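You operate a simulated robot arm through the tools that you are given. There is no shell and no other tool. Be economical: measure what you need, move in short steps, check, and stop when the job is done.

Carry out the task below with a simulated robot arm. There is one attempt and no reset: what you move stays moved.

TASK
Turn the stroke knob to 8.

It is judged by the outcome, as a careful person would: the job done as asked, and still so three seconds after it is handed in. It fails if anything else is knocked over, pushed out of place, dropped, spilled or broken.

THE ROBOT
A 6-joint arm with a two-finger parallel gripper, fixed in place. Base frame: the origin is at the foot of the arm, x ahead of it, y to its left, z up. Lengths are in m, angles in degrees, forces in N, time in s.
Its first joint turns from -66.0 to 66.0 degrees. Payload 2.9 kg.
Tool frame: the origin (TCP) lies between the finger pads and is the grasp point; the fingertips stand 0.03 m ahead of it; z points along the fingers, y is the line along which they close. The gripper opens to 0.11 m. The fingers are 0.02 m wide and 0.01 m thick; the gripper's body (0.048 by 0.112 m) begins 0.055 m behind the TCP.
Orientation is that of the tool frame in the base frame, as a unit quaternion [x, y, z, w]. With the fingers straight down and closing along the base's y, the tool's x points along the base's -x, its y along +y and its z along -z.

THE INTERFACE
- The arm moves only by the tool jog_arm. Its arguments are lists of equal length, an entry for each row: "angular": the turn, a rotation vector about the tool's x, y, z in units of 5 degrees (1.0 is 5 degrees), a list of three; "dp": the shift along the tool's x, y, z in units of 50 mm (1.0 is 50 mm), a list of three; "fingers": the closure, from 0 (fully open) to 1 (shut). In form: {"angular": [[rx, ry, rz], ...], "dp": [[x, y, z], ...], "fingers": [fingers, ...]}. A call has 1 to 20 rows; each row shifts and turns the commanded pose from where the row before left it, along the tool's axes as they then stand. A call with a number of a shift or a turn outside -1 to 1 is refused whole. A row lasts 0.2 s, in which the tool goes at most 0.05 m and 8.6 degrees; a call with a longer step from one row to the next is refused whole, and so is a gripper value outside its range. A pose out of reach is approached as far as the arm can. The call stops where the force on the tool passes 40 N (or 10 N more than at its start, if that is more) or the arm is blocked; 0.2 s more then pass. The fingers move at their own pace (about 0.108 m/s each) and stop on an object; they squeeze with about 22 N. The grip force told is the motor's: it shows also when the fingers shut on nothing. Time passes only in rows, and 0.2 s behind the last, so rows that do not move let the fingers close. It gives the time, the measured TCP pose, the force on the tool (base axes), the opening and the grip force at its end, in the units of the frame above (readings bear some noise).
- Cameras (640 x 400 px; columns grow to the right, rows downward): "scene" is fixed at [0.0708, 0.4231, 1.3951]; the picture's right is [-0.84, -0.54, 0.00], its down [-0.25, 0.39, -0.88] and it looks along [0.48, -0.75, -0.47] (base axes); focal length 372 px, centre (320, 200). "wrist" rides on the gripper at [-0.036, 0, -0.057] in the tool frame; the picture's right is [0.00, -1.00, 0.00], its down [0.97, 0.00, -0.24] and it looks along [0.24, 0.00, 0.97] (tool axes); focal length 218 px, centre (320, 200).
- capture(camera): a new picture of that camera. No time passes.
- locate(camera, pixels): for up to 12 pixels [column, row] of the newest picture of that camera ("zoom" is the newest enlarged one), the place [x, y, z] in the base frame of the surface seen there, good to about 0.003 m. No time passes.
- close_up(camera, box): a new picture of the part [left, top, right, bottom] of that camera's present view, enlarged. No time passes.
- sign_off(): hands the job in; it is judged then, once.

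Work in short steps. Measure before you move; look again where a grasp or a placing could have gone wrong, and mend it. You have 60 turns and 20 pictures in all, those below and enlarged ones among them. Open the gripper and draw the arm clear of the work before you hand the job in, unless the task says otherwise; then end with one line.

The tools are called after "Request:" as a command line: name --argument value ..., lists and objects as JSON in quotes. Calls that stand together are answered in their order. jog_arm: Moves the arm, as the interface text tells. Its arguments: {"type":"object","properties":{"angular":{"type":"array"},"dp":{"type":"array"},"fingers":{"type":"array"}},"required":["angular","dp","fingers"]} The other tools are called the same way: capture (camera) takes a picture; locate (camera, pixels) gives the place of the surface under pixels of a picture; close_up (camera, box) takes an enlarged picture of a part of a camera's view; sign_off () hands the job in.

At the start:

```text
t: 0.0
tcp_pos: [0.3873, 0.0194, 1.1749]
orientation: [-0.001, 1.0, 0.0, 0.0]
wrist_force: [0.2, 0.8, 0.3]
opening: 0.1101
grasp_force: 0.1
```

scene: 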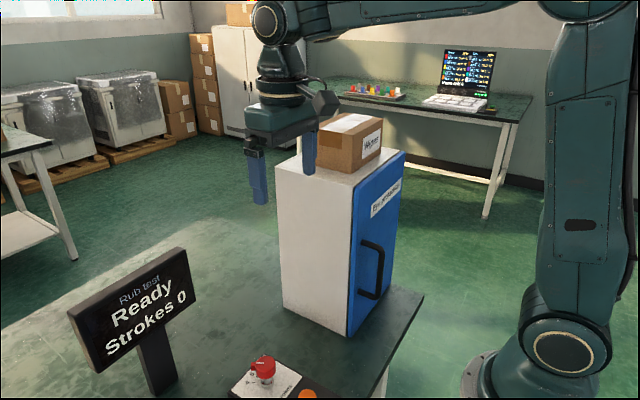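
wrist: 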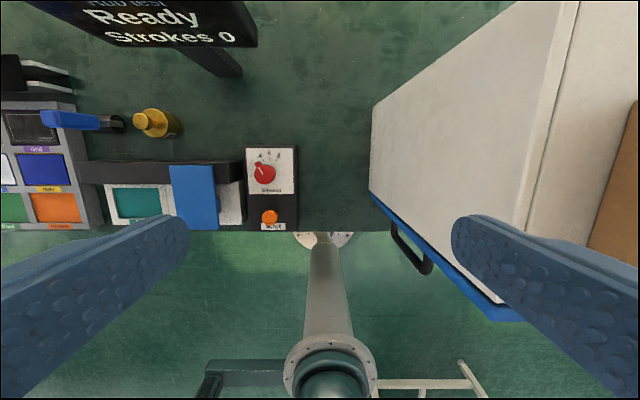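

The knob is at about (265,173) in the wrist view. I take an enlarged view of it.

Request:
close_up --camera "wrist" --box '[230, 140, 310, 240]'

Request:
close_up --camera "scene" --box '[210, 330, 340, 400]'

```text
4.00 times, centred on (270, 190) of wrist
```

zoom: 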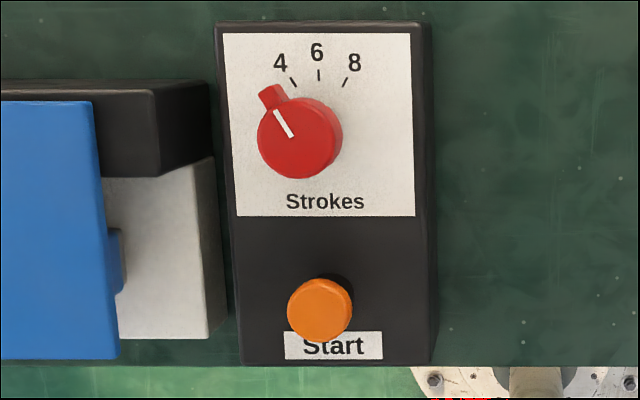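

```text
4.92 times, centred on (275, 365) of scene
```

zoom: 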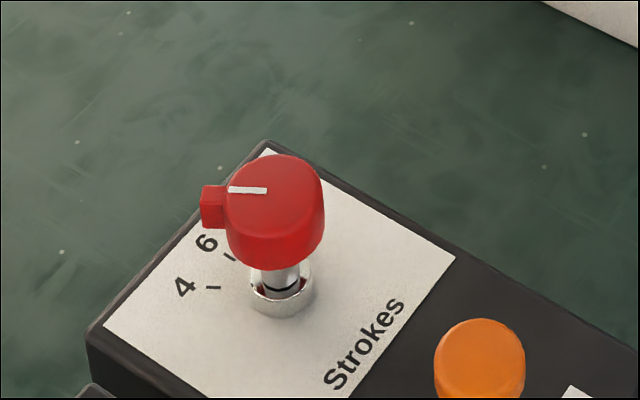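

I locate the knob top, pointer, tick marks, plate, start button and nearby items.

Request:
locate --camera "wrist" --pixels '[[265.5, 174.5], [258, 164.5], [263.3, 160.5], [269.8, 158.5], [276.3, 160.5], [249, 150], [290, 150], [250, 192], [270, 216], [195, 195], [155, 122], [375, 150]]'

Request:
locate --camera "zoom" --pixels '[[275, 170], [229, 190], [266, 191], [213, 195], [240, 210], [320, 185], [275, 250], [280, 280], [212, 288], [230, 255], [480, 340], [255, 185]]'

```text
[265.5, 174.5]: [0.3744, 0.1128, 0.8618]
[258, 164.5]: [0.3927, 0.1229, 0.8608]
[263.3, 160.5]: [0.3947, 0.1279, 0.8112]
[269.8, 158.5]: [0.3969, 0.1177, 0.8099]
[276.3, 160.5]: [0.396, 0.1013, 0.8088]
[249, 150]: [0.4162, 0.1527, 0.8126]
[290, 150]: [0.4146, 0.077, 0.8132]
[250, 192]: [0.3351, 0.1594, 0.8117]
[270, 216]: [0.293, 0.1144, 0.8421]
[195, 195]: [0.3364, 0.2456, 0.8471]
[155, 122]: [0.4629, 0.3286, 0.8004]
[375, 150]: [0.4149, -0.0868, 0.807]
```

```text
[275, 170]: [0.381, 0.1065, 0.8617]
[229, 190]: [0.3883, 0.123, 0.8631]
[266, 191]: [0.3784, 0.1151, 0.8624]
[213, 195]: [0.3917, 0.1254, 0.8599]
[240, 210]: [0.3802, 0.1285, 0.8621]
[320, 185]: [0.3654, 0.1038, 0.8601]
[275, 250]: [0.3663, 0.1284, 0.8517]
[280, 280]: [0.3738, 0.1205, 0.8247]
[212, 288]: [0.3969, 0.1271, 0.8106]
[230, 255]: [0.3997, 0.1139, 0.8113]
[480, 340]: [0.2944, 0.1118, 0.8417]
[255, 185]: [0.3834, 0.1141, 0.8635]
```

Knob centre is about (0.3745, 0.115), top z 0.862, pointer about 32° to the left of +x. I move above it, turn the tool +32° about base z, and stop at z≈0.95 for a check.

Request:
jog_arm --angular '[[0, 0, 0], [0, 0, 0], [0, 0, 0], [0, 0, -0.8], [0, 0, -0.8], [0, 0, -0.8], [0, 0, -0.8], [0, 0, -0.8], [0, 0, -0.8], [0, 0, -0.8], [0, 0, -0.8], [0, 0, 0], [0, 0, 0], [0, 0, 0], [0, 0, 0], [0, 0, 0], [0, 0, 0], [0, 0, 0]]' --dp '[[0.086, 0.637, 0], [0.086, 0.637, 0], [0.086, 0.637, 0], [0, 0, 0], [0, 0, 0], [0, 0, 0], [0, 0, 0], [0, 0, 0], [0, 0, 0], [0, 0, 0], [0, 0, 0], [0, 0, 0.75], [0, 0, 0.75], [0, 0, 0.75], [0, 0, 0.75], [0, 0, 0.75], [0, 0, 0.75], [0, 0, 0]]' --fingers '[0.36, 0.36, 0.36, 0.36, 0.36, 0.36, 0.36, 0.36, 0.36, 0.36, 0.36, 0.36, 0.36, 0.36, 0.36, 0.36, 0.36, 0.36]'

Request:
capture --camera "wrist"

Request:
capture --camera "scene"

```text
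t: 3.8
tcp_pos: [0.3748, 0.1126, 0.9506]
orientation: [-0.276, 0.961, 0.0, 0.0]
wrist_force: [-1.0, 0.7, 0.1]
opening: 0.0706
grasp_force: 0.0
```

```text
15 pictures are left
```

wrist: 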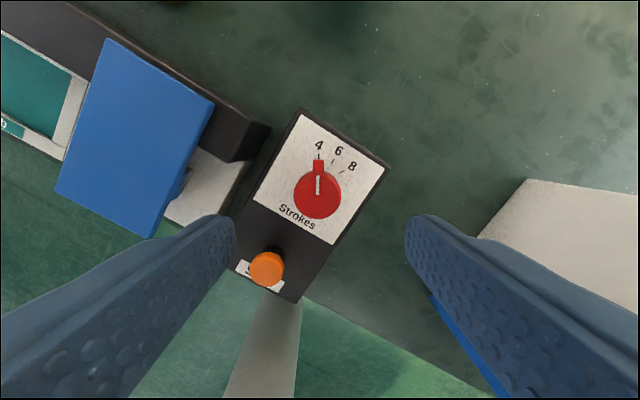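

```text
14 pictures are left
```

scene: 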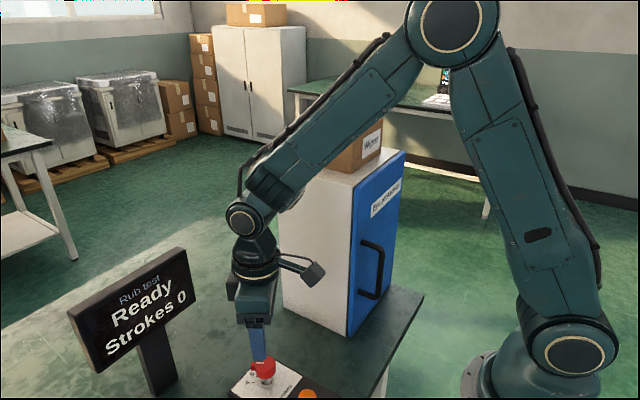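

The pointer now lies straight up in the wrist view, knob centred at (318,193). I measure it again.

Request:
locate --camera "wrist" --pixels '[[318, 195], [298, 195], [338, 195], [318, 214], [318, 176], [319, 165], [319, 157], [333, 161], [342, 172], [265, 268], [225, 110], [150, 220]]'

```text
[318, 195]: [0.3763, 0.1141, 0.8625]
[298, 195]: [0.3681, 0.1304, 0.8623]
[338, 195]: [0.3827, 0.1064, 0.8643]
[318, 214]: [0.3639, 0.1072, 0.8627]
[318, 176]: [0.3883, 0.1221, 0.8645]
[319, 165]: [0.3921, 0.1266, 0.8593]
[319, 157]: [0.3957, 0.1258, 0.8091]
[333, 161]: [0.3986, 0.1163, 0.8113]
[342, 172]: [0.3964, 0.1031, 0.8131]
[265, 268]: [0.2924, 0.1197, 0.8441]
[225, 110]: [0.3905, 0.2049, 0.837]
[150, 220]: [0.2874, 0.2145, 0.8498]
```

Centre is about (0.3755, 0.115). I shift about 2.5 mm, go down to TCP z≈0.868 and close.

Request:
jog_arm --angular '[[0, 0, 0], [0, 0, 0], [0, 0, 0], [0, 0, 0], [0, 0, 0], [0, 0, 0], [0, 0, 0], [0, 0, 0], [0, 0, 0]]' --dp '[[-0.036, 0.04, 0.3], [0, 0, 0.45], [0, 0, 0.45], [0, 0, 0.25], [0, 0, 0.2], [0, 0, 0], [0, 0, 0], [0, 0, 0], [0, 0, 0]]' --fingers '[0.36, 0.36, 0.36, 0.36, 0.36, 0.36, 0.75, 0.8, 0.8]'

Request:
close_up --camera "scene" --box '[200, 320, 340, 400]'

```text
t: 5.8
tcp_pos: [0.3777, 0.1161, 0.868]
orientation: [-0.274, 0.962, -0.002, 0.001]
wrist_force: [10.9, -18.0, -9.7]
opening: 0.0335
grasp_force: 45.0
```

```text
4.57 times, centred on (270, 360) of scene
```

zoom: 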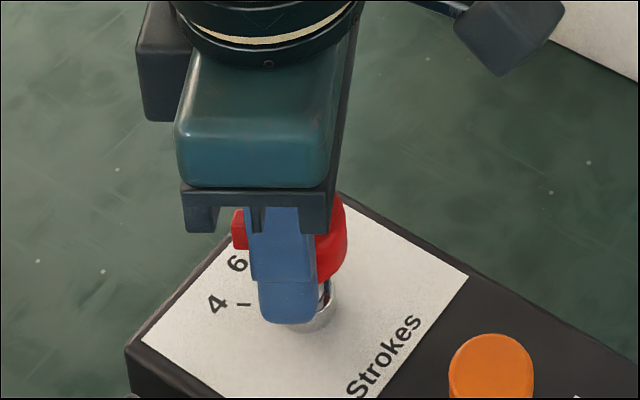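

The grip is on, but there is a 20 N side force along -tool y, and the finger sits about 4 mm ahead of the knob centre. I open, recentre (+3.5 mm tool x, -2.5 mm tool y) and close again.

Request:
jog_arm --angular '[[0, 0, 0], [0, 0, 0], [0, 0, 0], [0, 0, 0], [0, 0, 0], [0, 0, 0]]' --dp '[[0, 0, 0], [0, 0, 0], [0.07, -0.05, 0], [0, 0, 0], [0, 0, 0], [0, 0, 0]]' --fingers '[0.5, 0.5, 0.5, 0.5, 0.8, 0.8]'

Request:
close_up --camera "scene" --box '[200, 320, 340, 400]'

```text
t: 7.2
tcp_pos: [0.3736, 0.1137, 0.8685]
orientation: [-0.275, 0.961, 0.0, 0.0]
wrist_force: [0.5, 0.1, 0.3]
opening: 0.0334
grasp_force: 45.1
```

```text
4.57 times, centred on (270, 360) of scene
```

zoom: 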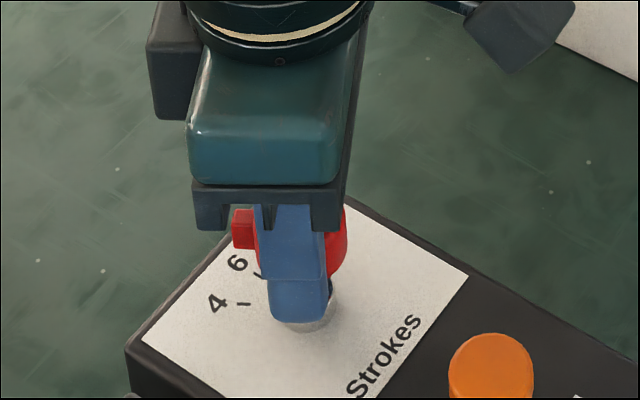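

Side force is now nil and the finger is centred. I turn 30° clockwise (tool +z) as a first step.

Request:
jog_arm --angular '[[0, 0, 0.6], [0, 0, 0.6], [0, 0, 0.6], [0, 0, 0.6], [0, 0, 0.6], [0, 0, 0.6], [0, 0, 0.6], [0, 0, 0.6], [0, 0, 0.6], [0, 0, 0.6]]' --dp '[[0, 0, 0], [0, 0, 0], [0, 0, 0], [0, 0, 0], [0, 0, 0], [0, 0, 0], [0, 0, 0], [0, 0, 0], [0, 0, 0], [0, 0, 0]]' --fingers '[0.8, 0.8, 0.8, 0.8, 0.8, 0.8, 0.8, 0.8, 0.8, 0.8]'

Request:
close_up --camera "scene" --box '[200, 320, 340, 400]'

```text
t: 9.4
tcp_pos: [0.3735, 0.1147, 0.8687]
orientation: [-0.016, 1.0, 0.001, -0.001]
wrist_force: [-6.3, 15.9, 1.8]
opening: 0.0336
grasp_force: 45.0
```

```text
4.57 times, centred on (270, 360) of scene
```

zoom: 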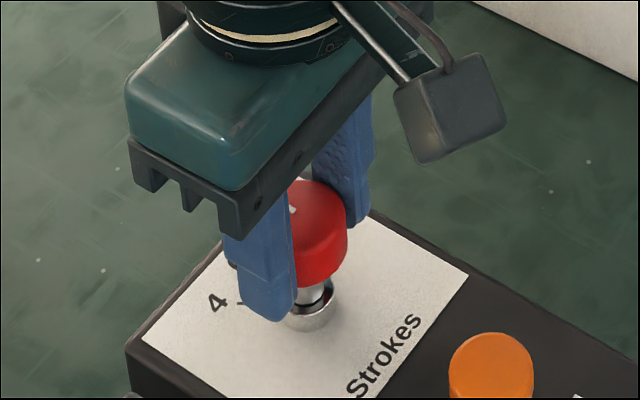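

The white line has moved round, so the knob is turning. A 16 N side force points to +y, so I ease 1.5 mm that way while turning the other 30°.

Request:
jog_arm --angular '[[0, 0, 0], [0, 0, 0.6], [0, 0, 0.6], [0, 0, 0.6], [0, 0, 0.6], [0, 0, 0.6], [0, 0, 0.6], [0, 0, 0.6], [0, 0, 0.6], [0, 0, 0.6], [0, 0, 0.6], [0, 0, 0]]' --dp '[[0, 0.03, 0], [0, 0, 0], [0, 0, 0], [0, 0, 0], [0, 0, 0], [0, 0, 0], [0, 0, 0], [0, 0, 0], [0, 0, 0], [0, 0, 0], [0, 0, 0], [0, 0, 0]]' --fingers '[0.8, 0.8, 0.8, 0.8, 0.8, 0.8, 0.8, 0.8, 0.8, 0.8, 0.8, 0.8]'

```text
t: 12.0
tcp_pos: [0.3723, 0.1152, 0.868]
orientation: [0.241, 0.971, 0.002, 0.0]
wrist_force: [-2.4, 17.7, -9.4]
opening: 0.0338
grasp_force: 45.1
```

Turned to about -28°. I release gently, rise, and look.

Request:
jog_arm --angular '[[0, 0, 0], [0, 0, 0], [0, 0, 0], [0, 0, 0], [0, 0, 0], [0, 0, 0], [0, 0, 0]]' --dp '[[0, 0, 0], [0, 0, 0], [0, 0, 0], [0, 0, -0.5], [0, 0, -0.6], [0, 0, -0.6], [0, 0, 0]]' --fingers '[0.4, 0.4, 0.4, 0.4, 0.4, 0.4, 0.4]'

Request:
close_up --camera "wrist" --box '[250, 110, 390, 240]'

Request:
close_up --camera "scene" --box '[200, 320, 340, 400]'

```text
t: 13.6
tcp_pos: [0.3743, 0.1155, 0.9537]
orientation: [0.242, 0.97, 0.001, 0.0]
wrist_force: [0.3, 0.0, 0.7]
opening: 0.066
grasp_force: 0.0
```

```text
3.08 times, centred on (320, 175) of wrist
```

zoom: 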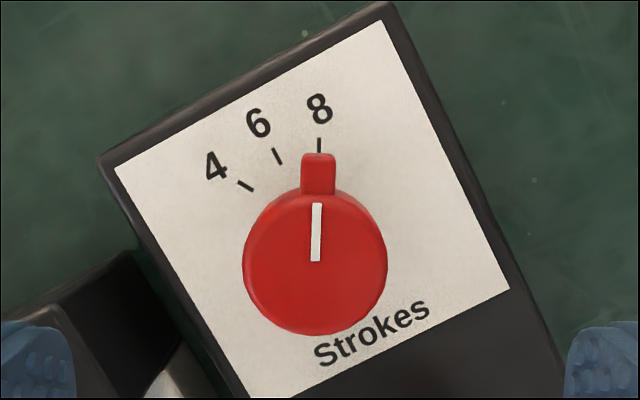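

```text
4.57 times, centred on (270, 360) of scene
```

zoom: 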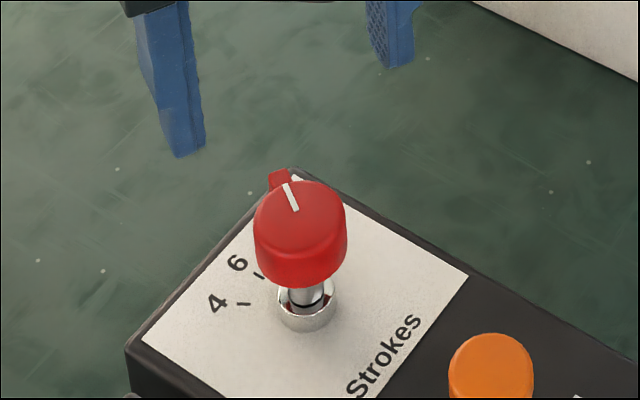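

The pointer and white line line up with the 8 tick (about 30° right of 6). I raise the arm clear and check once more.

Request:
jog_arm --angular '[[0, 0, 0], [0, 0, 0], [0, 0, 0], [0, 0, 0], [0, 0, 0]]' --dp '[[0, 0, -0.8], [0, 0, -0.8], [0, 0, -0.8], [0, 0, -0.8], [0, 0, 0]]' --fingers '[0, 0, 0, 0, 0]'

Request:
capture --camera "wrist"

Request:
capture --camera "scene"

```text
t: 14.8
tcp_pos: [0.3738, 0.1136, 1.1128]
orientation: [0.241, 0.97, -0.001, 0.0]
wrist_force: [0.1, -0.2, 0.6]
opening: 0.1101
grasp_force: 0.0
```

```text
8 pictures are left
```

wrist: 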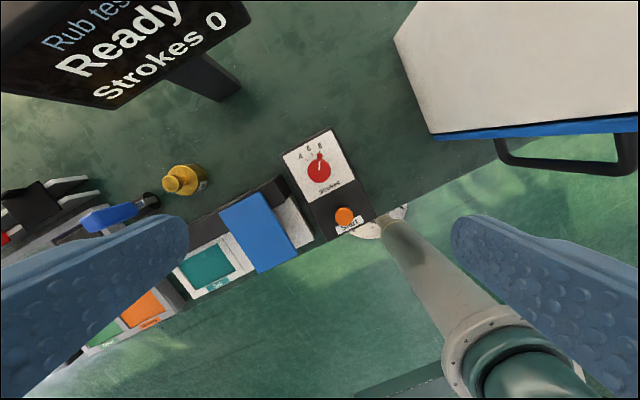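

```text
7 pictures are left
```

scene: 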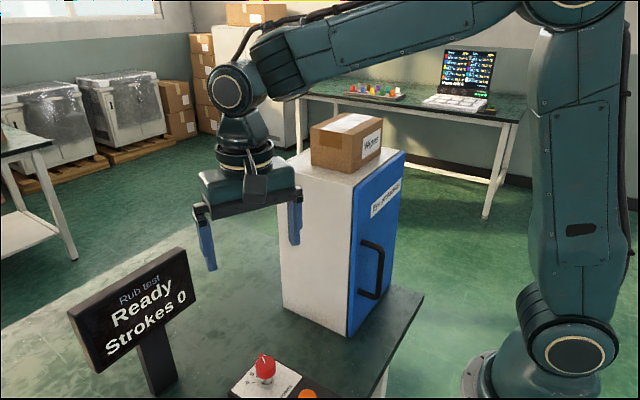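

In this view the white line at (319,165) looks tilted a bit, so I enlarge it.

Request:
close_up --camera "wrist" --box '[280, 130, 360, 205]'

```text
5.33 times, centred on (320, 168) of wrist
```

zoom: 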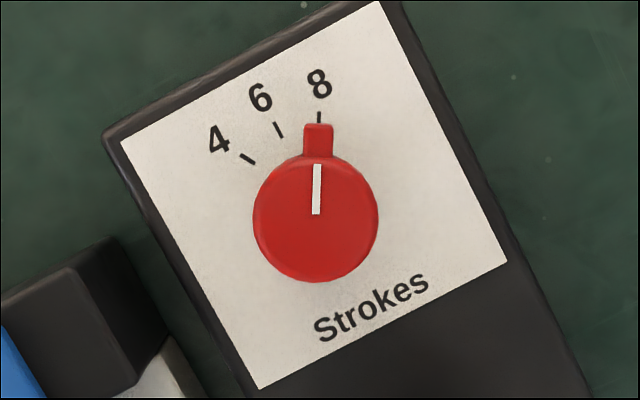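

The pointer stands on the 8 tick and holds, and nothing else has moved.

Request:
sign_off

```text
The job is handed in.
```

The stroke knob now points to 8. The gripper is open, the arm is clear of the work, and the last pictures show nothing else out of place.
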